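You operate a simulated robot arm through the tools that you are given. There is no shell and no other tool.

The job below is to be done with a simulated two-armed robot. You get a single attempt, and the scene is never put back.

Task
Damp the yellow cloth and wipe the gum patch off the ribbed roller.
Fine: damp it in the pad box, put it back and shut the box; the machine stays locked off. Where these are worked on the way, their far stop is far enough and under half their travel is too little: lid of the pad box. What is to be rubbed or washed off counts as gone when no trace of it is left.

It is judged by the outcome, as a careful person would: the job done as asked, and still so three seconds after it is handed in. It fails if anything else is knocked over, pushed out of place, dropped, spilled or broken. Lids that push on must go on centred and level and be pressed home; caps that screw on are set level and turned clockwise until they are tight. Flat cloth is picked up by pressing the open fingertips on it (5 to 10 N) and closing them slowly along it; thin cloth reads only 2 to 8 mm in the jaws.

Robot
Two 6-joint arms with two-finger parallel grippers on one trunk, on a base that moves. Base frame: it is fixed to the floor where the robot stands at the start and does not move with it; the origin is under the middle of the robot, x ahead of it, y to its left, z up. Readings come in m, degrees, newtons and seconds.
The left shoulder is at the start at [0.05, 0.17, 1.307], the right one opposite. Each reaches about 1.092 m from its shoulder. Places, roughly: black clutch knob [-3.1, -3, 1.4]; block with a handle [-3.4, -2.2, 1]; blue levelling knob [-3.1, -2.9, 1]; damp pad box [-2.8, -2, 0.9]; green guide collar [-3.2, -2.7, 1]; grey flap over the tee handle [-2.7, -2.6, 1]; isolator handle [-2.5, -2.7, 0.8]; lid of the pad box [-2.8, -2, 0.9]; red lift lever [-2.8, -2.5, 1]; red stop button [-3.4, -2.1, 0.7]; ribbed roller [-2.9, -2.4, 0.9]; spring tee handle [-2.7, -2.6, 1]; steel pull rod [-3.1, -3, 1.5]; thumb screw of the collar [-3.2, -2.6, 1]; white drive lever [-3, -2.9, 0.6]; winder speed knob [-2.9, -2.9, 0.8]; winder switch [-3, -2.9, 0.8]; wing clamp [-3.1, -2.9, 0.9]; yellow cloth [-2.75, -2, 1]; yellow roller brake lever [-3.1, -2.9, 0.8]. Payload 1.57 kg a hand.
Tool frame (each hand has its own): the origin (TCP) lies between the finger pads and is the grasp point; the fingertips stand 0.03 m ahead of it; z points along the fingers, y is the line along which they close. The gripper opens to 0.08 m. The fingers are 0.017 m wide and 0.012 m thick; the gripper's body (0.04 by 0.082 m) begins 0.08 m behind the TCP.
Orientation is told as [roll, pitch, yaw] about the base's x, y, z axes, in that order, counted from this pose: with the fingers straight down and closing along the base's y, the tool's x points along the base's -x, its y along +y and its z along -z.

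Tools
- The arms move only by the tool jog_arm. It takes "left_increments", "right_increments" or both (then of equal length, played together; a hand with none holds still); each is a list of rows, each a list of 3 entries, a list of its own where there are three numbers: the shift along the base's x, y, z in m, then the turn, a rotation vector about the base's x, y, z in degrees, then the closure in counts, from 0 (fully open) to 255 (shut). In form: [[[tx, ty, tz], [wx, wy, wz], hand], ...]. A call has 1 to 20 rows; each row is the pose to reach, as a shift and turn from the pose commanded when the call began. Each row takes 0.2 s and may step no farther than 0.05 m and 8.6 degrees from the row before; otherwise, or with a gripper value out of range, the whole call is refused. A pose out of reach is approached as far as the arm can. The call stops where the force on the tool passes 90 N (or 10 N more than at its start, if that is more) or the arm is blocked; 0.2 s more then pass. Each finger travels about 0.072 m/s and halts on what it meets, pressing with about 20 N; the grip force reading is that of the motor and also rises with nothing between the fingers. The clock runs only during rows and for 0.2 s after the last one: add rows that repeat a pose to give the fingers time. The reply holds the time, the measured pose of the TCP, the force on the tool along the base axes, the opening and the grip force, in the units named above and with some noise, with the torque about the TCP (base axes, N m) and any sound that the robot's microphone picked up.
- Cameras (640 x 400 px; columns grow to the right, rows downward): "scene" is now at [0.0433, 0.0044, 1.8845]; the picture's right is [0.07, -1.00, 0.00], its down [-0.68, -0.05, -0.73] and it looks along [0.73, 0.05, -0.68] (base axes); focal length 253 px, centre (320, 200). "left" rides on the left gripper at [0.072, 0.007, -0.122] in its tool frame; the picture's right is [-0.09, 1.00, 0.00], its down [-0.84, -0.08, -0.54] and it looks along [-0.54, -0.05, 0.84] (tool axes); focal length 238 px, centre (320, 200). "right" rides on the right gripper at [0.072, -0.007, -0.122] in its tool frame; the picture's right is [0.09, 1.00, 0.00], its down [-0.84, 0.08, -0.54] and it looks along [-0.54, 0.05, 0.84] (tool axes); focal length 238 px, centre (320, 200). There is no depth. A picture from a camera that has moved, and an enlarged one, comes with that camera's place and axes in the base frame and with its lens.
- capture(camera): a new picture of that camera. It takes no simulated time.
- lift_body(by): slides the trunk up (or, below 0, down) by that many m; the arms and the scene camera ride with it, the base frame stays. It gives what a move gives, with no picture.
- base_move(legs): drives the robot by 1 to 6 legs, each [ahead, left, turn to the left] in m, m and degrees, along the robot's own axes; the way and the turn of a leg run together, so that a leg with both is an arc; at most 1.5 m and 180 degrees a leg. The arms and the cameras ride along, it lands a little off, and it stops where it bumps. It gives what a move gives.
- pan_tilt(pan, tilt): turns the head with the scene camera to pan (to the left, within 86 degrees either way) and tilt (down, from -29 to 69), counted from straight ahead of the robot. It gives what a move gives.
- inspect(camera, box): a new picture of the part [left, top, right, bottom] of that camera's present view, enlarged. It takes no simulated time.
- hand_in(): hands the job in; it is judged then, once.

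Nothing tells you exact positions but the pictures and the camera data. Unless the task says otherwise, let go and move clear before handing in.

The tools are called as name(argument=value, ...) on one line, values as JSON. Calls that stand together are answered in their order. jog_arm: Moves the arms, as the interface text tells. Its arguments: {"type":"object","properties":{"left_increments":{"type":"array","items":{"type":"array"}},"right_increments":{"type":"array","items":{"type":"array"}}},"required":[]} The other tools are called the same way: lift_body (by) moves the trunk up or down; base_move (legs) drives the base; pan_tilt (pan, tilt) turns the head that bears the scene camera; capture (camera) takes a picture; inspect (camera, box) takes an enlarged picture of a part of a camera's view; hand_in () hands the job in.

At the start:

```text
time_s: 0.0
left_position: [0.4292, 0.0594, 1.1985]
left_tcp_rot: [5.4, 3.6, -17.8]
left_ft_force: [0.6, 0.2, 0.1]
left_torque: [0.01, -0.01, 0.01]
left_grip_width: 0.08
left_grip_force: 0.1
right_position: [0.6954, -0.314, 1.1981]
right_tcp_rot: [0.0, 0.0, 0.0]
right_ft_force: [-0.3, -0.1, 0.1]
right_torque: [0.02, 0.0, -0.02]
right_grip_width: 0.0799
right_grip_force: 0.0
trunk travel left (down, up): [-0.922, 0.048]
robot x, y, heading: [-0.0007, -0.0003, -0.0]
head pan, tilt (commanded): [4.2, 42.8]
```

scene: 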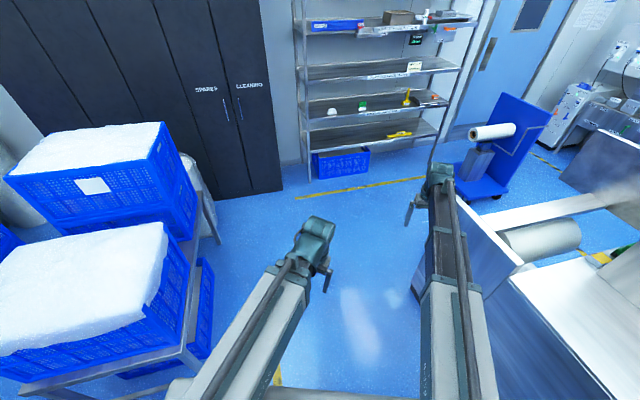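
right: 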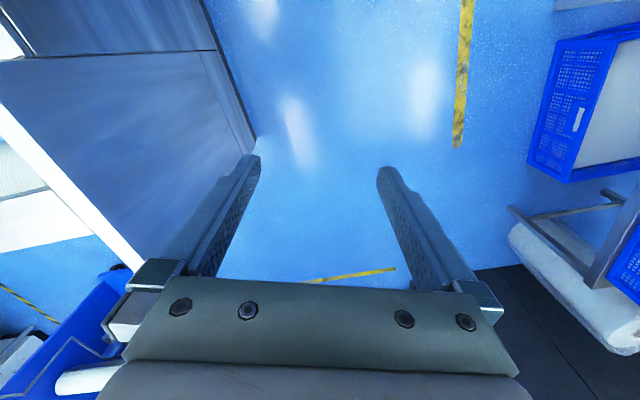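
left: 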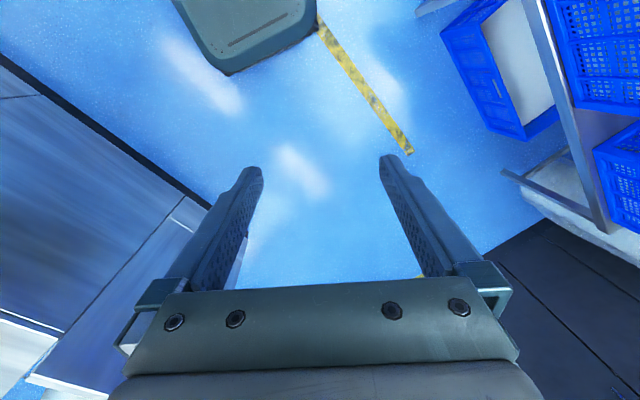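

I see a workshop with crates on the left, shelving ahead, and machinery on the right; the machine with the roller should be behind me to the right, around [-2.9, -2.4]. First I look around with the head to plan a drive route.

pan_tilt(pan=-86, tilt=20)

```text
time_s: 1.6
left_position: [0.4284, 0.0602, 1.1991]
left_tcp_rot: [5.2, 3.5, -17.8]
left_ft_force: [0.9, -0.5, 0.3]
left_torque: [0.0, -0.02, -0.02]
left_grip_width: 0.08
left_grip_force: 0.1
right_position: [0.6961, -0.3142, 1.197]
right_tcp_rot: [-0.1, -0.1, 0.1]
right_ft_force: [-0.1, 0.1, 0.0]
right_torque: [-0.02, 0.01, -0.01]
right_grip_width: 0.08
right_grip_force: 0.1
trunk travel left (down, up): [-0.922, 0.048]
robot x, y, heading: [-0.0011, 0.0013, -0.1]
head pan, tilt (commanded): [-85.9, 20.0]
```

The head is turned to the right now; I take a picture to see what lies on that side.

capture(camera="scene")

```text
taken
camera scene: at [-0.0328, -0.0945, 1.9201], right [-1.0, -0.07, 0.0], down [-0.02, 0.34, -0.94], along [0.07, -0.94, -0.34], focal length 253 px, centre (320, 200)
```

scene: 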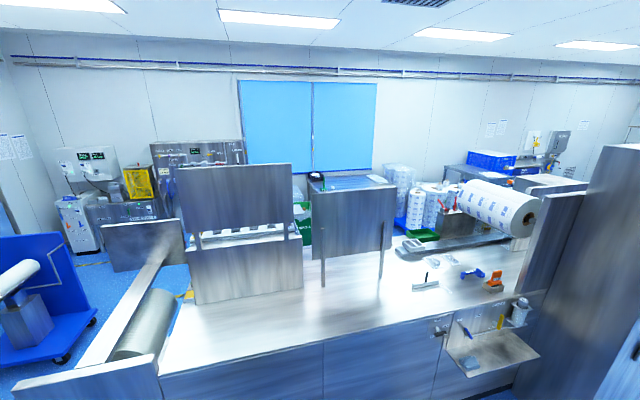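

A long steel machine stands to my right with its edge at about y = -0.95; I look to the left as well before turning around.

pan_tilt(pan=86, tilt=30)

capture(camera="scene")

```text
time_s: 4.2
left_position: [0.4289, 0.0597, 1.1986]
left_tcp_rot: [5.3, 3.5, -17.7]
left_ft_force: [-0.7, -1.5, -0.5]
left_torque: [-0.01, -0.01, -0.03]
left_grip_width: 0.08
left_grip_force: 0.1
right_position: [0.696, -0.3152, 1.1979]
right_tcp_rot: [0.0, 0.0, -0.1]
right_ft_force: [0.5, 0.3, 0.6]
right_torque: [0.02, 0.03, -0.03]
right_grip_width: 0.0798
right_grip_force: 0.0
trunk travel left (down, up): [-0.922, 0.048]
robot x, y, heading: [-0.0012, -0.0021, -0.2]
head pan, tilt (commanded): [85.9, 30.0]
```

```text
taken
camera scene: at [-0.033, 0.0886, 1.904], right [1.0, -0.07, 0.0], down [-0.04, -0.5, -0.87], along [0.06, 0.86, -0.5], focal length 253 px, centre (320, 200)
```

scene: 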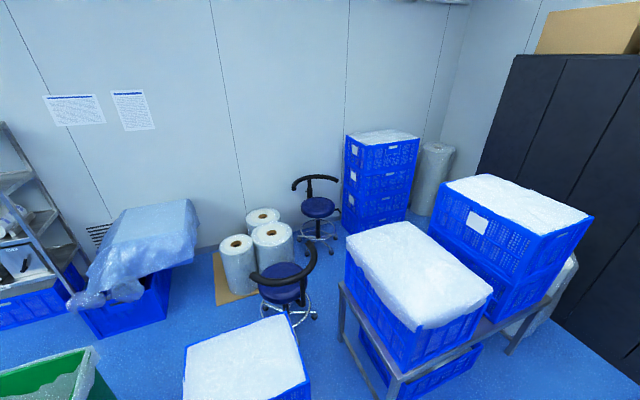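

The left side is crowded with crates, so I'll pull the right arm in first and then turn right in place toward the machine side.

jog_arm(right_increments=[[[-0.04, 0, 0], [0, 0, 0], 0], [[-0.08, 0, 0], [0, 0, 0], 0], [[-0.12, 0, 0], [0, 0, 0], 0], [[-0.16, 0, 0], [0, 0, 0], 0], [[-0.2, 0, 0], [0, 0, 0], 0], [[-0.24, 0, 0], [0, 0, 0], 0]])

base_move(legs=[[0, 0, -90]])

pan_tilt(pan=-80, tilt=30)

capture(camera="scene")

```text
time_s: 5.7
left_position: [0.4287, 0.0597, 1.199]
left_tcp_rot: [5.3, 3.5, -17.8]
left_ft_force: [-0.3, 0.0, 0.5]
left_torque: [-0.02, 0.0, 0.0]
left_grip_width: 0.08
left_grip_force: 0.0
right_position: [0.456, -0.3163, 1.1975]
right_tcp_rot: [0.0, -0.1, 0.0]
right_ft_force: [0.8, -0.1, -0.2]
right_torque: [0.0, -0.01, 0.02]
right_grip_width: 0.0799
right_grip_force: 0.1
trunk travel left (down, up): [-0.922, 0.048]
robot x, y, heading: [-0.0014, -0.0012, -0.1]
head pan, tilt (commanded): [85.9, 30.0]
```

```text
time_s: 9.8
left_position: [0.0661, -0.4299, 1.1982]
left_tcp_rot: [5.3, 3.4, -106.8]
left_ft_force: [0.3, 0.4, 0.2]
left_torque: [-0.01, 0.03, 0.01]
left_grip_width: 0.0799
left_grip_force: 0.1
right_position: [-0.3092, -0.4625, 1.1966]
right_tcp_rot: [0.0, 0.0, -89.0]
right_ft_force: [0.0, -0.5, 0.2]
right_torque: [0.0, 0.02, -0.01]
right_grip_width: 0.0798
right_grip_force: 0.0
trunk travel left (down, up): [-0.922, 0.048]
robot x, y, heading: [-0.0014, 0.0003, -89.0]
head pan, tilt (commanded): [85.9, 30.0]
```

```text
time_s: 12.4
left_position: [0.0667, -0.4274, 1.1985]
left_tcp_rot: [5.3, 3.6, -106.8]
left_ft_force: [-0.2, 0.7, -0.2]
left_torque: [-0.04, 0.01, -0.02]
left_grip_width: 0.08
left_grip_force: 0.0
right_position: [-0.3088, -0.4644, 1.1961]
right_tcp_rot: [-0.1, 0.0, -89.1]
right_ft_force: [0.4, 0.2, -1.2]
right_torque: [-0.03, 0.0, 0.0]
right_grip_width: 0.08
right_grip_force: 0.1
trunk travel left (down, up): [-0.922, 0.048]
robot x, y, heading: [0.0024, -0.0005, -89.2]
head pan, tilt (commanded): [-80.0, 30.0]
```

```text
taken
camera scene: at [-0.0891, 0.0211, 1.904], right [-0.19, 0.98, 0.0], down [0.49, 0.1, -0.87], along [-0.85, -0.16, -0.5], focal length 253 px, centre (320, 200)
```

scene: 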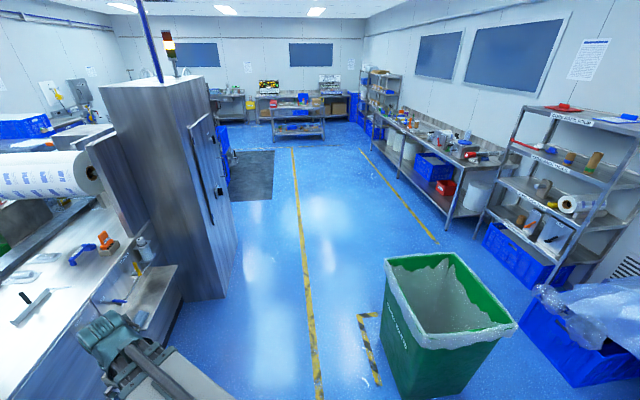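

There's an aisle about 1.2 m wide between the machine (with a tall cabinet at x ≈ -1.4…-2.1) and a green bin at y ≈ 0.2. I'll face -x, shift toward the middle of the aisle and go forward in steps.

base_move(legs=[[0, 0, -90], [0, 0.4, 0]])

pan_tilt(pan=0, tilt=40)

capture(camera="scene")

```text
time_s: 18.7
left_position: [-0.4294, -0.4611, 1.1982]
left_tcp_rot: [5.3, 3.5, 162.2]
left_ft_force: [0.9, -1.2, 0.4]
left_torque: [-0.01, -0.01, -0.02]
left_grip_width: 0.0799
left_grip_force: 0.0
right_position: [-0.457, -0.0819, 1.1969]
right_tcp_rot: [0.0, 0.0, 180.0]
right_ft_force: [-0.1, 0.6, 1.4]
right_torque: [0.06, 0.0, -0.03]
right_grip_width: 0.0798
right_grip_force: 0.0
trunk travel left (down, up): [-0.922, 0.048]
robot x, y, heading: [-0.0012, -0.3977, 180.3]
head pan, tilt (commanded): [-80.0, 30.0]
```

```text
time_s: 20.2
left_position: [-0.4298, -0.4597, 1.1981]
left_tcp_rot: [5.3, 3.5, 162.3]
left_ft_force: [-0.1, 0.2, 1.2]
left_torque: [0.01, -0.01, 0.02]
left_grip_width: 0.0803
left_grip_force: 0.1
right_position: [-0.4567, -0.0833, 1.198]
right_tcp_rot: [0.0, 0.0, 179.9]
right_ft_force: [-0.6, 0.4, 0.9]
right_torque: [0.01, 0.02, -0.02]
right_grip_width: 0.0796
right_grip_force: 0.0
trunk travel left (down, up): [-0.922, 0.048]
robot x, y, heading: [0.0003, -0.3976, 180.2]
head pan, tilt (commanded): [0.0, 40.0]
```

```text
taken
camera scene: at [-0.0445, -0.4014, 1.8887], right [0.0, 1.0, 0.0], down [0.64, 0.0, -0.77], along [-0.77, 0.0, -0.64], focal length 253 px, centre (320, 200)
```

scene: 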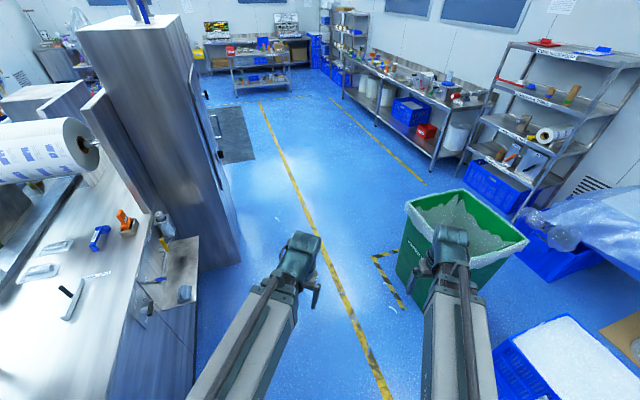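

The way ahead is clear, with the bin about 0.25 m off my right side and the machine shelf about 0.35 m off my left. I drive ahead along the aisle.

base_move(legs=[[0, 0.05, 0], [1.5, 0, 0]])

pan_tilt(pan=40, tilt=35)

capture(camera="scene")

```text
time_s: 28.2
left_position: [-1.9195, -0.553, 1.1983]
left_tcp_rot: [5.3, 3.4, 164.3]
left_ft_force: [-0.7, 0.6, -0.2]
left_torque: [-0.03, -0.01, -0.01]
left_grip_width: 0.08
left_grip_force: 0.0
right_position: [-1.9619, -0.1786, 1.1965]
right_tcp_rot: [0.1, 0.0, -178.0]
right_ft_force: [0.7, 0.8, -0.3]
right_torque: [0.0, -0.02, 0.0]
right_grip_width: 0.0798
right_grip_force: 0.0
trunk travel left (down, up): [-0.922, 0.048]
robot x, y, heading: [-1.4948, -0.4764, -178.1]
head pan, tilt (commanded): [0.0, 40.0]
```

```text
time_s: 29.2
left_position: [-1.9197, -0.553, 1.1983]
left_tcp_rot: [5.3, 3.5, 164.4]
left_ft_force: [0.4, 0.3, -0.6]
left_torque: [0.0, -0.02, 0.0]
left_grip_width: 0.08
left_grip_force: 0.1
right_position: [-1.961, -0.1784, 1.1961]
right_tcp_rot: [0.0, 0.1, -177.9]
right_ft_force: [0.2, 0.6, -0.4]
right_torque: [0.03, -0.01, 0.0]
right_grip_width: 0.0799
right_grip_force: 0.0
trunk travel left (down, up): [-0.922, 0.048]
robot x, y, heading: [-1.4889, -0.4802, -178.0]
head pan, tilt (commanded): [40.0, 35.0]
```

```text
taken
camera scene: at [-1.5179, -0.5372, 1.8962], right [-0.67, 0.74, 0.0], down [0.43, 0.38, -0.82], along [-0.61, -0.55, -0.57], focal length 253 px, centre (320, 200)
```

scene: 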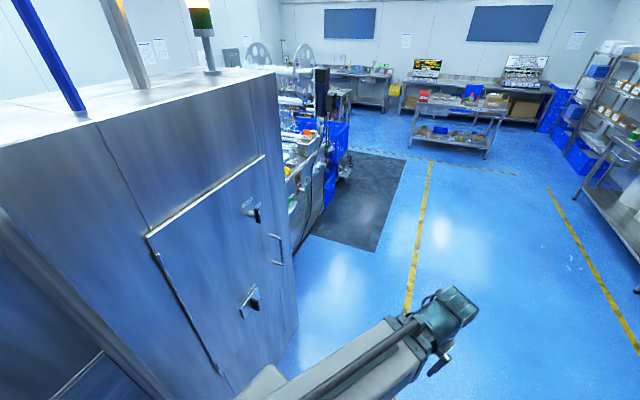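

The target machine is just beyond the tall cabinet, with a dark mat in front of it. I'll drive on to about x = -2.9 and turn left to face it.

base_move(legs=[[1.35, 0, -2], [0, 0, 90]])

pan_tilt(pan=0, tilt=35)

capture(camera="scene")

```text
time_s: 39.8
left_position: [-2.7729, -0.9444, 1.1982]
left_tcp_rot: [5.3, 3.6, -106.5]
left_ft_force: [0.2, 0.4, 0.2]
left_torque: [0.01, 0.02, -0.01]
left_grip_width: 0.0799
left_grip_force: 0.0
right_position: [-3.1495, -0.9828, 1.1979]
right_tcp_rot: [0.0, 0.1, -88.6]
right_ft_force: [0.4, -0.6, 0.6]
right_torque: [0.02, 0.01, -0.02]
right_grip_width: 0.0799
right_grip_force: 0.1
trunk travel left (down, up): [-0.922, 0.048]
robot x, y, heading: [-2.8444, -0.518, -88.6]
head pan, tilt (commanded): [40.0, 35.0]
```

```text
time_s: 40.9
left_position: [-2.7742, -0.9449, 1.1988]
left_tcp_rot: [5.3, 3.5, -106.4]
left_ft_force: [0.1, -0.5, -0.2]
left_torque: [0.0, 0.01, 0.01]
left_grip_width: 0.0801
left_grip_force: 0.0
right_position: [-3.1491, -0.9815, 1.1961]
right_tcp_rot: [0.0, 0.0, -88.6]
right_ft_force: [0.8, 0.0, 0.2]
right_torque: [-0.01, 0.0, -0.01]
right_grip_width: 0.0801
right_grip_force: 0.1
trunk travel left (down, up): [-0.922, 0.048]
robot x, y, heading: [-2.8421, -0.5177, -88.5]
head pan, tilt (commanded): [0.0, 35.0]
```

```text
taken
camera scene: at [-2.8423, -0.5672, 1.8962], right [-1.0, -0.03, 0.0], down [-0.01, 0.57, -0.82], along [0.02, -0.82, -0.57], focal length 253 px, centre (320, 200)
```

scene: 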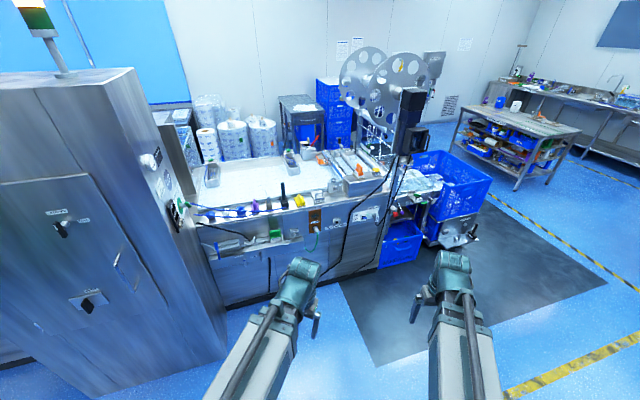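

inspect(camera="scene", box=[180, 140, 320, 260])

inspect(camera="scene", box=[280, 100, 440, 230])

```text
3.33 times, centred on (250, 200) of scene
camera zoom: at [-2.8423, -0.5672, 1.8962], right [-1.0, -0.03, 0.0], down [-0.01, 0.57, -0.82], along [0.02, -0.82, -0.57], focal length 844 px, centre (553, 200)
```

zoom: 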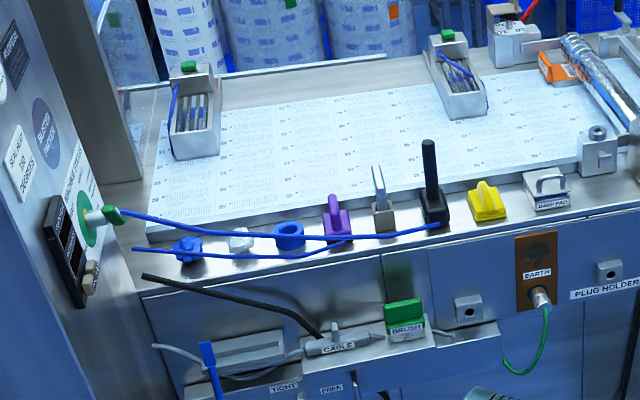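

```text
3.08 times, centred on (360, 165) of scene
camera zoom: at [-2.8423, -0.5672, 1.8962], right [-1.0, -0.03, 0.0], down [-0.01, 0.57, -0.82], along [0.02, -0.82, -0.57], focal length 779 px, centre (197, 308)
```

zoom: 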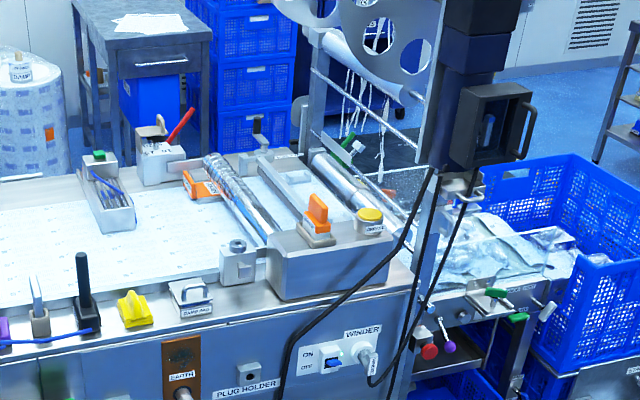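

The pad box (label "DAMP PAD") and the yellow folded cloth stand on the machine's front ledge, and the ribbed roller lies behind with its axis across the machine. I move closer, keeping clear of the black column at x ≈ -3.3.

base_move(legs=[[0.55, 0.05, 0]])

pan_tilt(pan=0, tilt=45)

capture(camera="scene")

```text
time_s: 44.1
left_position: [-2.72, -1.513, 1.1975]
left_tcp_rot: [5.3, 3.6, -107.2]
left_ft_force: [0.1, -0.8, -0.1]
left_torque: [0.0, 0.01, 0.0]
left_grip_width: 0.0802
left_grip_force: 0.0
right_position: [-3.0973, -1.5446, 1.1973]
right_tcp_rot: [0.0, 0.0, -89.5]
right_ft_force: [0.4, 0.3, -0.1]
right_torque: [0.04, 0.0, 0.01]
right_grip_width: 0.0801
right_grip_force: 0.0
trunk travel left (down, up): [-0.922, 0.048]
robot x, y, heading: [-2.7832, -1.0829, -89.5]
head pan, tilt (commanded): [0.0, 35.0]
```

```text
time_s: 44.9
left_position: [-2.7207, -1.5132, 1.1976]
left_tcp_rot: [5.3, 3.5, -107.1]
left_ft_force: [0.6, -0.1, -0.6]
left_torque: [0.01, 0.02, 0.02]
left_grip_width: 0.08
left_grip_force: 0.0
right_position: [-3.0973, -1.545, 1.1971]
right_tcp_rot: [0.0, 0.0, -89.5]
right_ft_force: [0.3, 0.9, 0.3]
right_torque: [0.01, 0.03, 0.01]
right_grip_width: 0.0802
right_grip_force: 0.0
trunk travel left (down, up): [-0.922, 0.048]
robot x, y, heading: [-2.7838, -1.0828, -89.6]
head pan, tilt (commanded): [0.0, 45.0]
```

```text
taken
camera scene: at [-2.7837, -1.1268, 1.8815], right [-1.0, -0.01, 0.0], down [-0.01, 0.71, -0.71], along [0.01, -0.71, -0.71], focal length 253 px, centre (320, 200)
```

scene: 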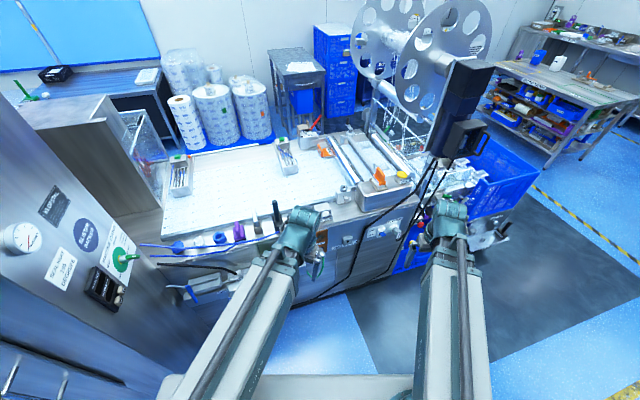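

The left hand hides the pad box; I'll look further down to see how much room the base has in front of the machine.

pan_tilt(pan=0, tilt=69)

capture(camera="scene")

capture(camera="left")

capture(camera="right")

```text
time_s: 45.7
left_position: [-2.7198, -1.5118, 1.1984]
left_tcp_rot: [5.2, 3.5, -107.2]
left_ft_force: [0.4, -1.1, 0.8]
left_torque: [-0.04, -0.05, 0.01]
left_grip_width: 0.0803
left_grip_force: 0.1
right_position: [-3.0973, -1.5439, 1.1962]
right_tcp_rot: [0.0, 0.1, -89.5]
right_ft_force: [0.3, 0.0, -0.2]
right_torque: [-0.03, -0.02, -0.01]
right_grip_width: 0.08
right_grip_force: 0.1
trunk travel left (down, up): [-0.922, 0.048]
robot x, y, heading: [-2.788, -1.082, -89.6]
head pan, tilt (commanded): [0.0, 68.8]
```

```text
taken
camera scene: at [-2.7839, -1.1016, 1.8526], right [-1.0, -0.01, 0.0], down [-0.01, 0.93, -0.36], along [0.0, -0.36, -0.93], focal length 253 px, centre (320, 200)
```

scene: 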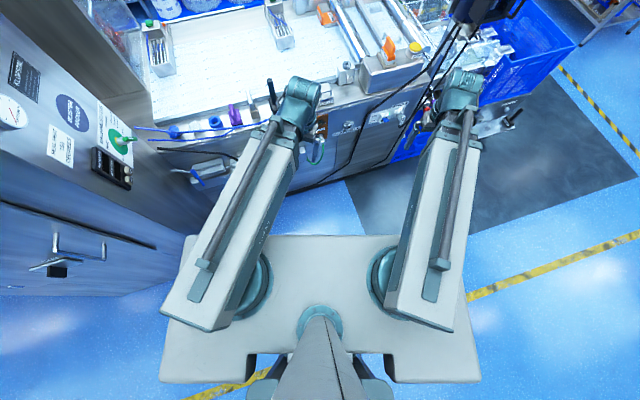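

```text
taken
camera left: at [-2.7052, -1.449, 1.3245], right [0.92, -0.39, 0.09], down [-0.38, -0.79, 0.48], along [-0.12, -0.47, -0.87], focal length 238 px, centre (320, 200)
```

left: 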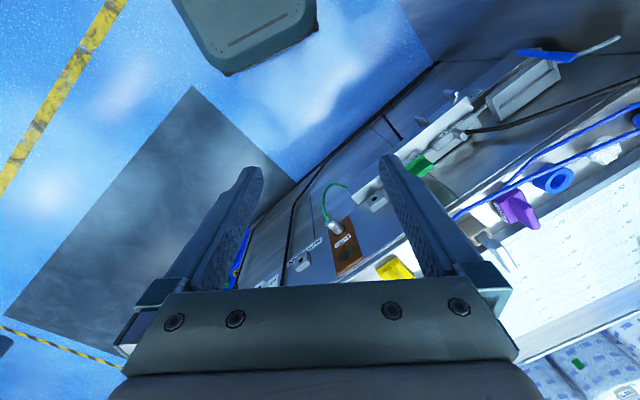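

```text
taken
camera right: at [-3.1039, -1.4727, 1.3188], right [0.99, 0.1, 0.0], down [0.09, -0.84, 0.54], along [0.05, -0.54, -0.84], focal length 238 px, centre (320, 200)
```

right: 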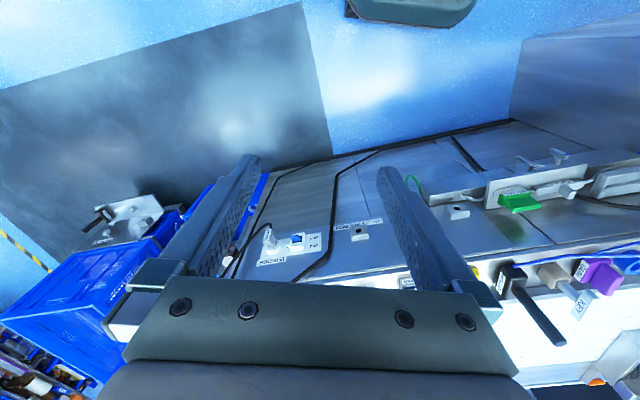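

The robot base's front is about 0.24 m ahead of its centre and the machine front is at y ≈ -1.9, so I can move ahead 0.28 m more. Then I'll look at the ledge again.

base_move(legs=[[0.28, 0.0, 0]])

capture(camera="scene")

capture(camera="left")

capture(camera="right")

```text
time_s: 47.7
left_position: [-2.7168, -1.7952, 1.1982]
left_tcp_rot: [5.3, 3.5, -107.2]
left_ft_force: [-0.6, -1.1, -0.8]
left_torque: [0.02, -0.01, -0.03]
left_grip_width: 0.08
left_grip_force: 0.2
right_position: [-3.094, -1.8258, 1.1962]
right_tcp_rot: [0.0, 0.2, -89.3]
right_ft_force: [-0.1, -0.3, -1.0]
right_torque: [0.04, 0.01, 0.01]
right_grip_width: 0.0798
right_grip_force: 0.0
trunk travel left (down, up): [-0.922, 0.048]
robot x, y, heading: [-2.7818, -1.3665, -89.5]
head pan, tilt (commanded): [0.0, 68.8]
```

```text
taken
camera scene: at [-2.781, -1.3838, 1.8525], right [-1.0, -0.01, 0.0], down [-0.01, 0.93, -0.36], along [0.0, -0.36, -0.93], focal length 253 px, centre (320, 200)
```

scene: 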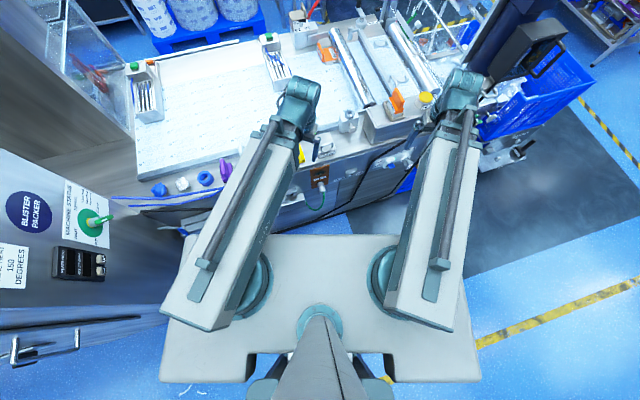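

```text
taken
camera left: at [-2.7016, -1.7307, 1.3241], right [0.92, -0.39, 0.09], down [-0.38, -0.79, 0.48], along [-0.12, -0.47, -0.87], focal length 238 px, centre (320, 200)
```

left: 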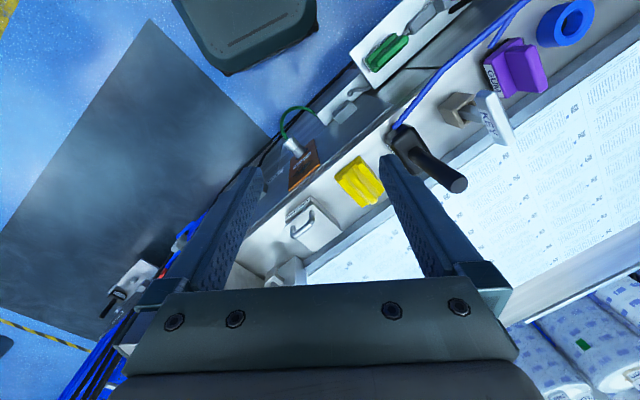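

```text
taken
camera right: at [-3.1002, -1.7551, 1.3185], right [0.99, 0.1, 0.0], down [0.09, -0.84, 0.54], along [0.06, -0.54, -0.84], focal length 238 px, centre (320, 200)
```

right: 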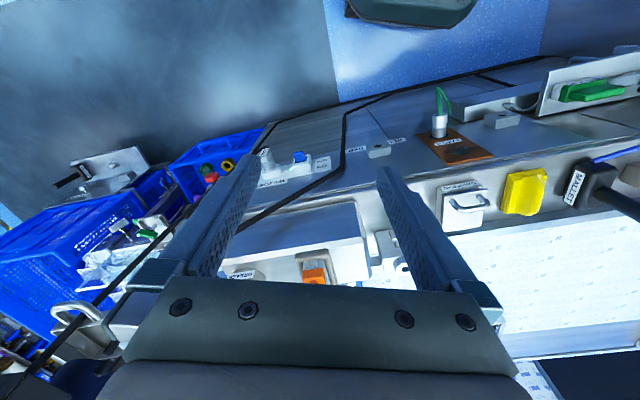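

I can see the yellow folded cloth with a raised ridge and the pad box with its handle. I enlarge them in both hand cameras.

inspect(camera="left", box=[240, 120, 400, 260])

inspect(camera="right", box=[400, 140, 580, 260])

inspect(camera="scene", box=[280, 0, 460, 170])

```text
2.86 times, centred on (320, 190) of left
camera zoom: at [-2.7016, -1.7307, 1.3241], right [0.92, -0.39, 0.09], down [-0.38, -0.79, 0.48], along [-0.12, -0.47, -0.87], focal length 681 px, centre (320, 229)
```

zoom: 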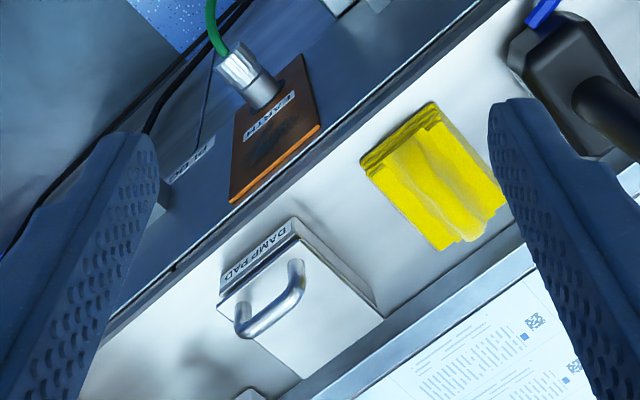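

```text
3.33 times, centred on (490, 200) of right
camera zoom: at [-3.1002, -1.7551, 1.3185], right [0.99, 0.1, 0.0], down [0.09, -0.84, 0.54], along [0.06, -0.54, -0.84], focal length 794 px, centre (-247, 200)
```

zoom: 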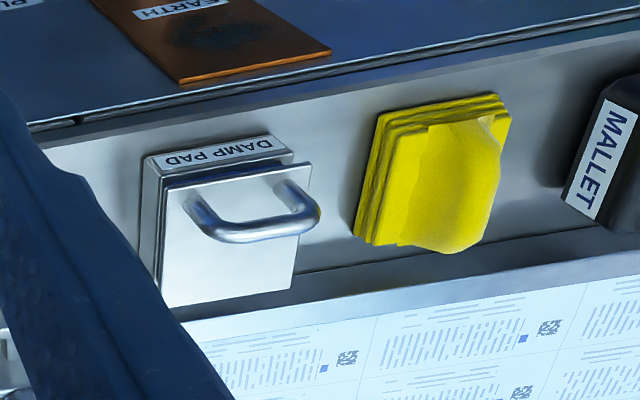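

```text
2.35 times, centred on (370, 85) of scene
camera zoom: at [-2.781, -1.3838, 1.8525], right [-1.0, -0.01, 0.0], down [-0.01, 0.93, -0.36], along [0.0, -0.36, -0.93], focal length 596 px, centre (202, 471)
```

zoom: 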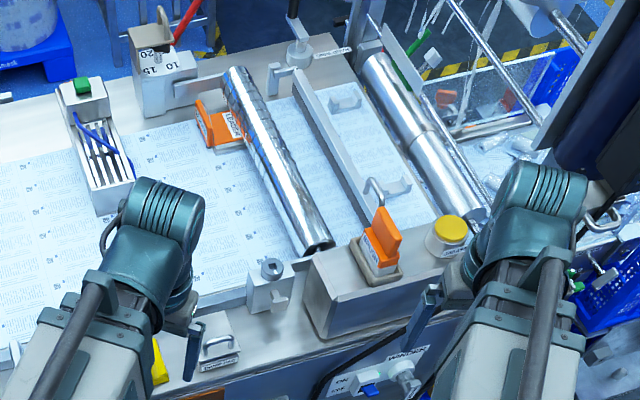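

The cloth is a folded pad with a raised crest running front-to-back (≈ [-2.67, -1.95, 0.92]), and the pad box with its bail handle sits at ≈ [-2.80, -1.97]. I now look at the roller with the scene camera for the gum patch.

pan_tilt(pan=-8, tilt=50)

capture(camera="scene")

inspect(camera="scene", box=[260, 90, 420, 190])

```text
time_s: 48.5
left_position: [-2.7166, -1.7935, 1.1981]
left_tcp_rot: [5.2, 3.5, -107.1]
left_ft_force: [-0.2, -0.6, 0.4]
left_torque: [0.01, -0.02, 0.0]
left_grip_width: 0.0799
left_grip_force: 0.1
right_position: [-3.0922, -1.8255, 1.1958]
right_tcp_rot: [0.0, 0.0, -89.4]
right_ft_force: [1.0, -0.8, -0.1]
right_torque: [0.01, -0.01, 0.02]
right_grip_width: 0.0799
right_grip_force: 0.1
trunk travel left (down, up): [-0.922, 0.048]
robot x, y, heading: [-2.783, -1.361, -89.4]
head pan, tilt (commanded): [-8.0, 50.0]
```

```text
taken
camera scene: at [-2.7914, -1.4029, 1.8744], right [-0.99, 0.13, 0.0], down [0.1, 0.76, -0.64], along [-0.08, -0.64, -0.77], focal length 253 px, centre (320, 200)
```

scene: 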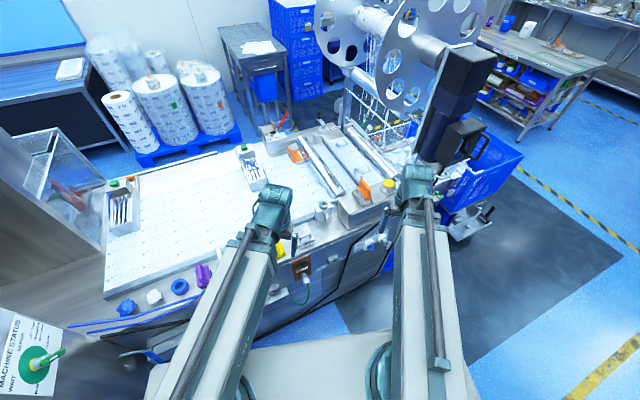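

```text
4.00 times, centred on (340, 140) of scene
camera zoom: at [-2.7914, -1.4029, 1.8744], right [-0.99, 0.13, 0.0], down [0.1, 0.76, -0.64], along [-0.08, -0.64, -0.77], focal length 1012 px, centre (240, 440)
```

zoom: 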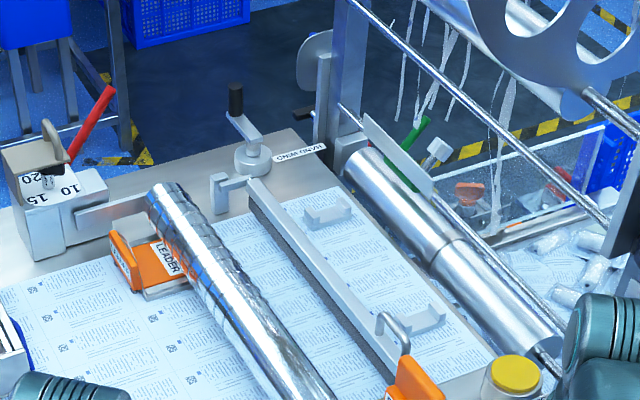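

The machine is turned about 19° relative to my base frame, so its roller runs along roughly [0.33, -0.94]. I'll turn left 19° to square up and shift right so the pad box, cloth and roller all lie in front of me.

base_move(legs=[[0, 0, 19], [0, -0.3, 0]])

pan_tilt(pan=0, tilt=50)

capture(camera="scene")

capture(camera="right")

```text
time_s: 51.6
left_position: [-2.8683, -1.8505, 1.1979]
left_tcp_rot: [5.3, 3.4, -88.1]
left_ft_force: [0.1, 1.1, -0.2]
left_torque: [-0.01, -0.02, 0.0]
left_grip_width: 0.0799
left_grip_force: 0.1
right_position: [-3.2116, -2.0038, 1.1975]
right_tcp_rot: [0.0, 0.0, -70.3]
right_ft_force: [0.0, -0.4, -0.8]
right_torque: [0.03, -0.03, -0.01]
right_grip_width: 0.0799
right_grip_force: 0.1
trunk travel left (down, up): [-0.922, 0.048]
robot x, y, heading: [-3.0627, -1.4653, -70.2]
head pan, tilt (commanded): [-8.0, 50.0]
```

```text
time_s: 52.3
left_position: [-2.8655, -1.8503, 1.1989]
left_tcp_rot: [5.3, 3.5, -88.0]
left_ft_force: [0.0, 0.5, 0.1]
left_torque: [-0.01, -0.02, -0.02]
left_grip_width: 0.08
left_grip_force: 0.1
right_position: [-3.2116, -2.004, 1.1976]
right_tcp_rot: [-0.1, 0.0, -70.2]
right_ft_force: [0.0, 0.8, -0.4]
right_torque: [0.01, 0.02, 0.05]
right_grip_width: 0.0801
right_grip_force: 0.0
trunk travel left (down, up): [-0.922, 0.048]
robot x, y, heading: [-3.0666, -1.4685, -70.4]
head pan, tilt (commanded): [0.0, 50.0]
```

```text
taken
camera scene: at [-3.0545, -1.5036, 1.8745], right [-0.94, -0.34, 0.0], down [-0.26, 0.72, -0.64], along [0.22, -0.61, -0.77], focal length 253 px, centre (320, 200)
```

scene: 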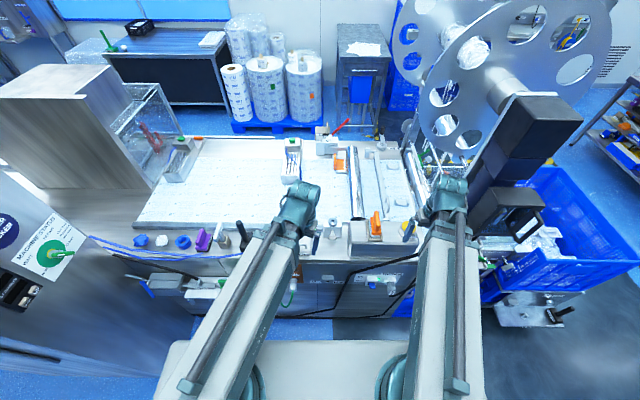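

```text
taken
camera right: at [-3.2412, -1.9394, 1.3189], right [0.91, 0.42, 0.0], down [0.36, -0.76, 0.54], along [0.23, -0.49, -0.84], focal length 238 px, centre (320, 200)
```

right: 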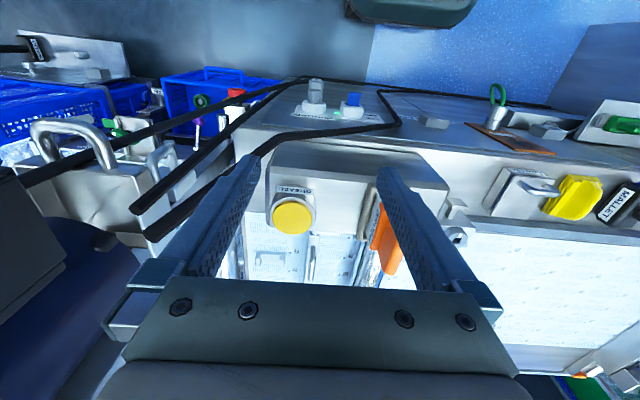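

The robot now stands square to the machine at heading -70.3°. I'll straighten the left hand and put it above the pad box and cloth for a close look.

jog_arm(left_increments=[[[0.026, -0.028, 0.0], [-0.9, 0.92, 3.54], 0], [[0.052, -0.056, 0.0], [-1.8, 1.84, 7.08], 0], [[0.078, -0.084, 0.0], [-2.7, 2.76, 10.62], 0], [[0.104, -0.112, 0.0], [-3.6, 3.68, 14.16], 0], [[0.13, -0.14, 0.0], [-4.48, 4.6, 17.7], 0]])

capture(camera="left")

inspect(camera="left", box=[220, 60, 420, 190])

```text
time_s: 53.5
left_position: [-2.7337, -1.9933, 1.1961]
left_tcp_rot: [0.0, 0.0, -70.5]
left_ft_force: [0.2, -0.2, -0.1]
left_torque: [0.0, 0.02, -0.05]
left_grip_width: 0.0799
left_grip_force: 0.1
left hand out of reach, approached as far as the arm can: row 2
right_position: [-3.2111, -2.0053, 1.1965]
right_tcp_rot: [0.0, 0.1, -70.3]
right_ft_force: [0.3, 0.8, -0.3]
right_torque: [0.0, 0.06, -0.01]
right_grip_width: 0.0798
right_grip_force: 0.1
trunk travel left (down, up): [-0.922, 0.048]
robot x, y, heading: [-3.0686, -1.4668, -70.0]
head pan, tilt (commanded): [0.0, 50.0]
```

```text
taken
camera left: at [-2.7509, -1.9223, 1.3184], right [0.97, 0.25, 0.0], down [0.21, -0.81, 0.54], along [0.13, -0.53, -0.84], focal length 238 px, centre (320, 200)
```

left: 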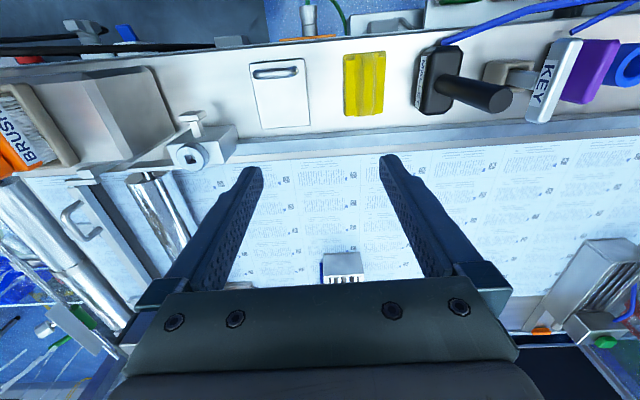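

```text
3.08 times, centred on (320, 125) of left
camera zoom: at [-2.7509, -1.9223, 1.3184], right [0.97, 0.25, 0.0], down [0.21, -0.81, 0.54], along [0.13, -0.53, -0.84], focal length 733 px, centre (320, 431)
```

zoom: 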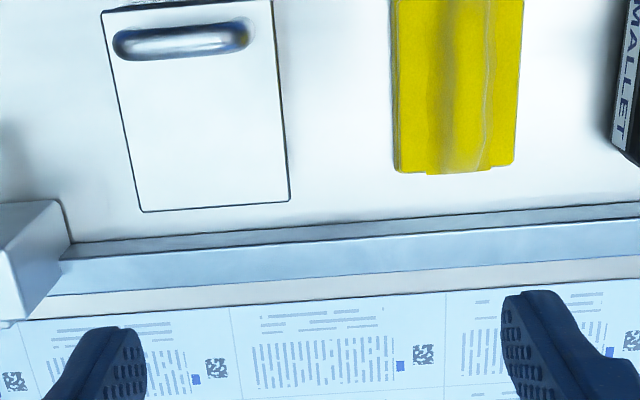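

The lid measures about 0.075 × 0.088 m, centred near [-2.790, -1.993] with top at z ≈ 0.945, and its handle is near the front edge; cloth crest is at ≈ [-2.676, -1.951]. Now I look for the gum patch on the roller from the scene camera.

inspect(camera="scene", box=[310, 130, 430, 250])

jog_arm(right_increments=[[[0.03, -0.02, 0.02], [0, 0, 0], 0], [[0.06, -0.04, 0.04], [0, 0, 0], 0], [[0.09, -0.06, 0.05], [0, 0, 0], 0], [[0.12, -0.09, 0.05], [0, 0, 0], 0], [[0.15, -0.12, 0.05], [0, 0, 0], 0], [[0.18, -0.15, 0.05], [0, 0, 0], 0]])

capture(camera="right")

```text
3.33 times, centred on (370, 190) of scene
camera zoom: at [-3.0539, -1.5046, 1.8745], right [-0.94, -0.34, 0.0], down [-0.26, 0.72, -0.64], along [0.22, -0.6, -0.77], focal length 844 px, centre (153, 233)
```

zoom: 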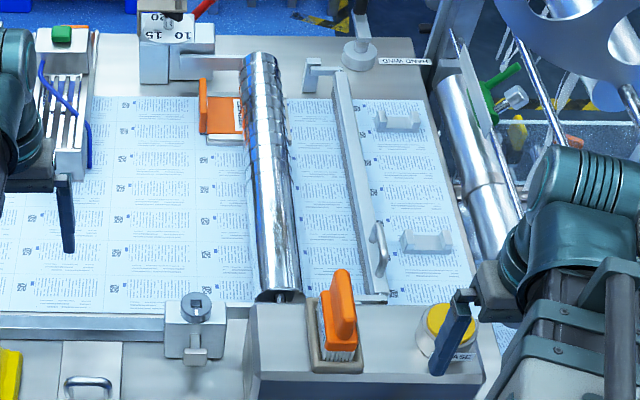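

```text
time_s: 54.9
left_position: [-2.7342, -1.9929, 1.1974]
left_tcp_rot: [0.0, 0.0, -70.4]
left_ft_force: [-0.5, 0.6, 0.2]
left_torque: [0.0, -0.01, 0.0]
left_grip_width: 0.0798
left_grip_force: 0.1
right_position: [-3.0273, -2.155, 1.1962]
right_tcp_rot: [0.1, 0.0, -70.4]
right_ft_force: [0.3, 0.7, -1.2]
right_torque: [0.03, -0.01, 0.0]
right_grip_width: 0.0801
right_grip_force: 0.1
right hand out of reach, approached as far as the arm can: row 1, 2, 3, 4, 5, 6
trunk travel left (down, up): [-0.922, 0.048]
robot x, y, heading: [-3.0675, -1.4686, -70.5]
head pan, tilt (commanded): [0.0, 50.0]
```

```text
taken
camera right: at [-3.0578, -2.0904, 1.3185], right [0.91, 0.42, 0.0], down [0.36, -0.76, 0.54], along [0.23, -0.49, -0.84], focal length 238 px, centre (320, 200)
```

right: 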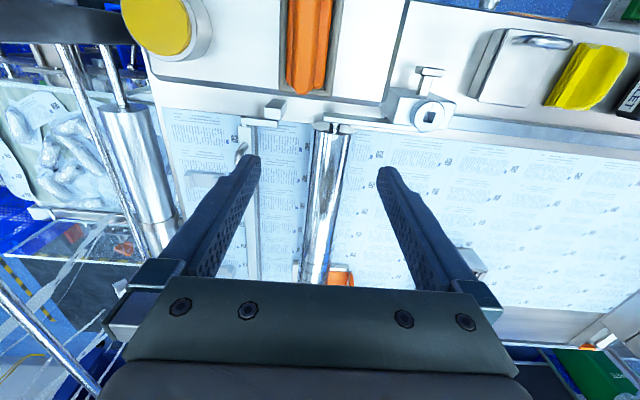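

The roller lies under the right hand now, its near end mounted at the silver block. I enlarge this view to search for the gum patch.

inspect(camera="right", box=[260, 100, 380, 290])

inspect(camera="scene", box=[330, 140, 390, 225])

```text
2.11 times, centred on (320, 195) of right
camera zoom: at [-3.0578, -2.0904, 1.3185], right [0.91, 0.42, 0.0], down [0.36, -0.76, 0.54], along [0.23, -0.49, -0.84], focal length 502 px, centre (320, 210)
```

zoom: 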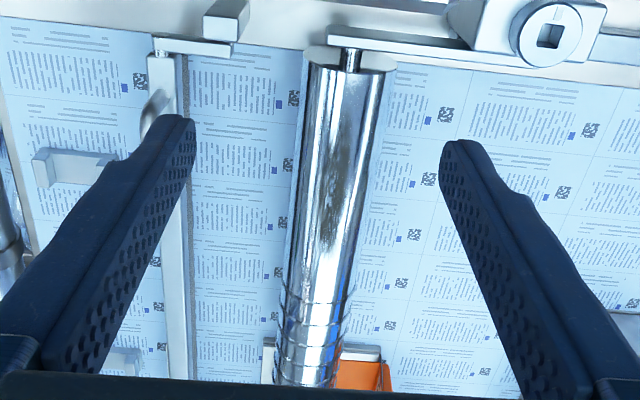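

```text
4.71 times, centred on (360, 182) of scene
camera zoom: at [-3.054, -1.5045, 1.8745], right [-0.94, -0.34, 0.0], down [-0.26, 0.72, -0.64], along [0.22, -0.6, -0.77], focal length 1191 px, centre (132, 282)
```

zoom: 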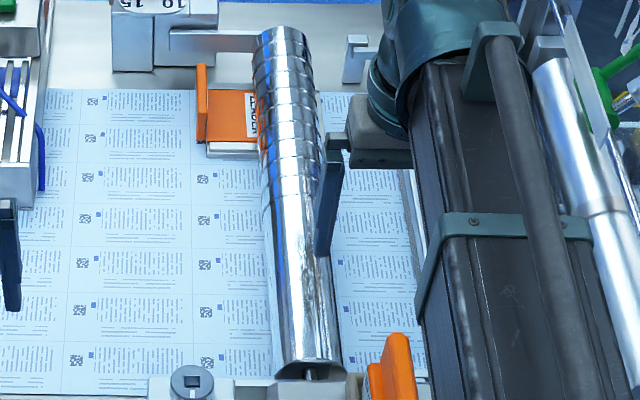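

I see a brownish mottled patch on the smooth near half of the roller, around [-2.957, -2.28], top at about z ≈ 0.95. I lower the right hand over it to look closer.

jog_arm(right_increments=[[[0.02, -0.035, 0.0], [0, 0, 0], 0], [[0.04, -0.07, -0.01], [0, 0, 0], 0], [[0.055, -0.1, -0.04], [0, 0, 0], 0], [[0.069, -0.125, -0.08], [0, 0, 0], 0], [[0.069, -0.125, -0.11], [0, 0, 0], 0]])

capture(camera="right")

inspect(camera="right", box=[250, 60, 390, 200])

```text
time_s: 56.1
left_position: [-2.7347, -1.9915, 1.1972]
left_tcp_rot: [0.1, -0.1, -70.5]
left_ft_force: [-1.1, 0.1, -0.2]
left_torque: [-0.04, -0.02, -0.01]
left_grip_width: 0.0801
left_grip_force: 0.1
right_position: [-2.9616, -2.2784, 1.1974]
right_tcp_rot: [0.1, 0.0, -70.3]
right_ft_force: [0.1, 0.2, -0.4]
right_torque: [0.0, 0.02, 0.01]
right_grip_width: 0.0798
right_grip_force: 0.1
right hand out of reach, approached as far as the arm can: row 2, 3, 4, 5
trunk travel left (down, up): [-0.922, 0.048]
robot x, y, heading: [-3.0682, -1.4683, -70.6]
head pan, tilt (commanded): [0.0, 50.0]
```

```text
taken
camera right: at [-2.992, -2.2124, 1.3189], right [0.91, 0.42, 0.0], down [0.36, -0.76, 0.54], along [0.23, -0.49, -0.84], focal length 238 px, centre (320, 200)
```

right: 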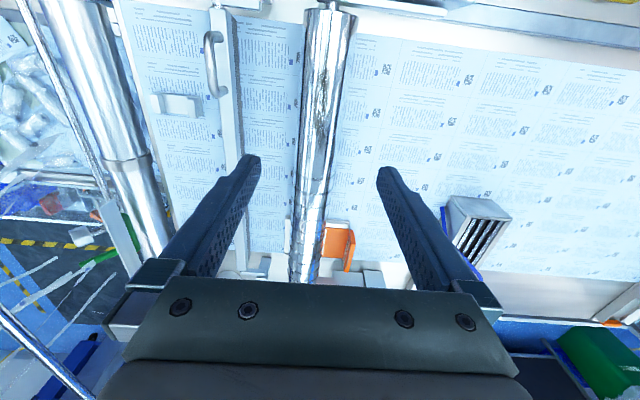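

```text
2.86 times, centred on (320, 130) of right
camera zoom: at [-2.992, -2.2124, 1.3189], right [0.91, 0.42, 0.0], down [0.36, -0.76, 0.54], along [0.23, -0.49, -0.84], focal length 681 px, centre (320, 400)
```

zoom: 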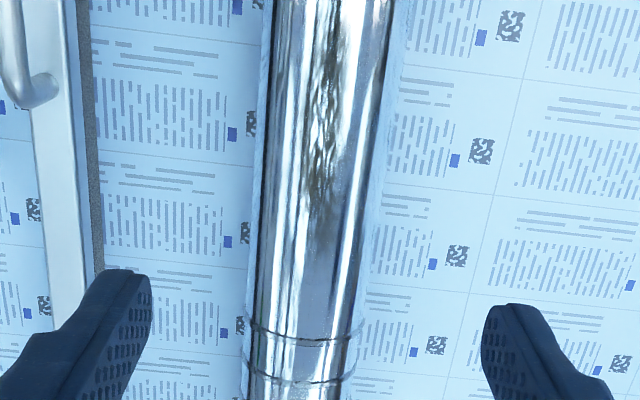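

The arm reports being out of reach and its height stayed at 1.197; I test a small straight downward step to understand the commanded pose.

jog_arm(right_increments=[[[0, 0, -0.02], [0, 0, 0], 0], [[0, 0, -0.04], [0, 0, 0], 0], [[0, 0, -0.06], [0, 0, 0], 0]])

```text
time_s: 56.9
left_position: [-2.7356, -1.9919, 1.1963]
left_tcp_rot: [0.0, -0.1, -70.6]
left_ft_force: [0.6, 0.3, 0.0]
left_torque: [-0.01, 0.06, 0.01]
left_grip_width: 0.08
left_grip_force: 0.1
right_position: [-2.9616, -2.2779, 1.1966]
right_tcp_rot: [0.0, 0.0, -70.3]
right_ft_force: [0.2, 1.3, -0.3]
right_torque: [0.02, 0.01, 0.0]
right_grip_width: 0.0799
right_grip_force: 0.2
right hand out of reach, approached as far as the arm can: row 1, 2, 3
trunk travel left (down, up): [-0.922, 0.048]
robot x, y, heading: [-3.0704, -1.4663, -70.4]
head pan, tilt (commanded): [0.0, 50.0]
```

Height doesn't change at all at this pose; I check whether the left hand can change its height.

jog_arm(left_increments=[[[0, 0, -0.01], [0, 0, 0], 0], [[0, 0, -0.02], [0, 0, 0], 0]])

jog_arm(right_increments=[[[-0.02, 0.06, 0.0], [0, 0, 0], 0], [[-0.02, 0.06, -0.03], [0, 0, 0], 0]])

```text
time_s: 57.5
left_position: [-2.735, -1.9912, 1.1972]
left_tcp_rot: [0.0, -0.2, -70.5]
left_ft_force: [0.1, 0.1, 0.1]
left_torque: [0.03, -0.01, 0.0]
left_grip_width: 0.0801
left_grip_force: 0.1
left hand out of reach, approached as far as the arm can: row 1, 2
right_position: [-2.961, -2.2784, 1.1969]
right_tcp_rot: [0.1, 0.1, -70.2]
right_ft_force: [-0.5, 0.5, -0.1]
right_torque: [-0.04, 0.02, -0.01]
right_grip_width: 0.0799
right_grip_force: 0.0
trunk travel left (down, up): [-0.922, 0.048]
robot x, y, heading: [-3.0644, -1.4703, -70.1]
head pan, tilt (commanded): [0.0, 50.0]
```

```text
refused: row 1 steps farther than a row can; nothing moved
```

Neither hand can change height by itself, so the arms move in a plane and the trunk gives the height. I now turn the left hand so its camera looks sideways at the right arm, to learn how low the forearm hangs compared with the fingertips.

jog_arm(left_increments=[[[0.0, 0.02, 0.0], [0, 0, -8], 0], [[0.0, 0.04, 0.0], [0, 0, -16], 0], [[0.0, 0.06, 0.0], [0, 0, -24], 0], [[0.0, 0.08, 0.0], [0, 0, -32], 0], [[0.0, 0.1, 0.0], [0, 0, -40], 0], [[0.0, 0.1, 0.0], [0, 0, -48], 0], [[0.0, 0.1, 0.0], [0, 0, -56], 0], [[0.0, 0.1, 0.0], [0, 0, -64], 0], [[0.0, 0.1, 0.0], [0, 0, -72], 0], [[0.0, 0.1, 0.0], [0, 0, -80], 0]])

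capture(camera="left")

capture(camera="scene")

```text
time_s: 59.7
left_position: [-2.7363, -1.8923, 1.1969]
left_tcp_rot: [0.1, -0.1, -150.6]
left_ft_force: [-0.2, 0.0, -0.3]
left_torque: [-0.04, 0.04, 0.01]
left_grip_width: 0.0802
left_grip_force: 0.0
right_position: [-2.9609, -2.2768, 1.1985]
right_tcp_rot: [0.0, 0.1, -70.3]
right_ft_force: [-1.3, -0.4, 0.3]
right_torque: [0.04, 0.02, 0.01]
right_grip_width: 0.0799
right_grip_force: 0.1
trunk travel left (down, up): [-0.922, 0.048]
robot x, y, heading: [-3.0699, -1.469, -70.1]
head pan, tilt (commanded): [0.0, 50.0]
```

```text
taken
camera left: at [-2.6694, -1.8614, 1.3188], right [0.41, -0.91, 0.0], down [-0.77, -0.34, 0.54], along [-0.5, -0.22, -0.84], focal length 238 px, centre (320, 200)
```

left: 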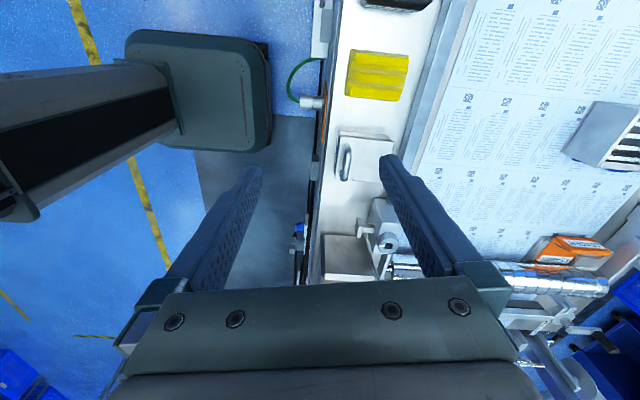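

```text
taken
camera scene: at [-3.0546, -1.5038, 1.8745], right [-0.94, -0.34, 0.0], down [-0.26, 0.72, -0.64], along [0.22, -0.6, -0.77], focal length 253 px, centre (320, 200)
```

scene: 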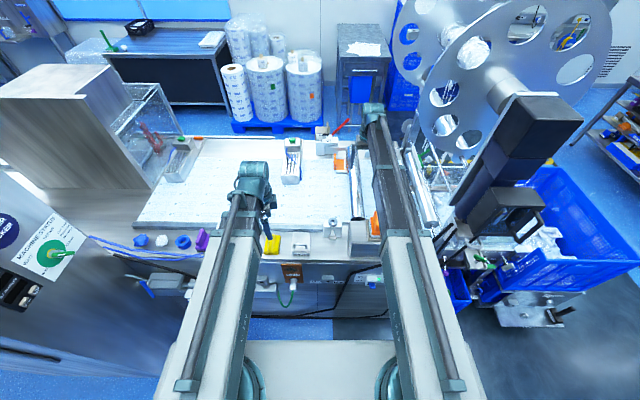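

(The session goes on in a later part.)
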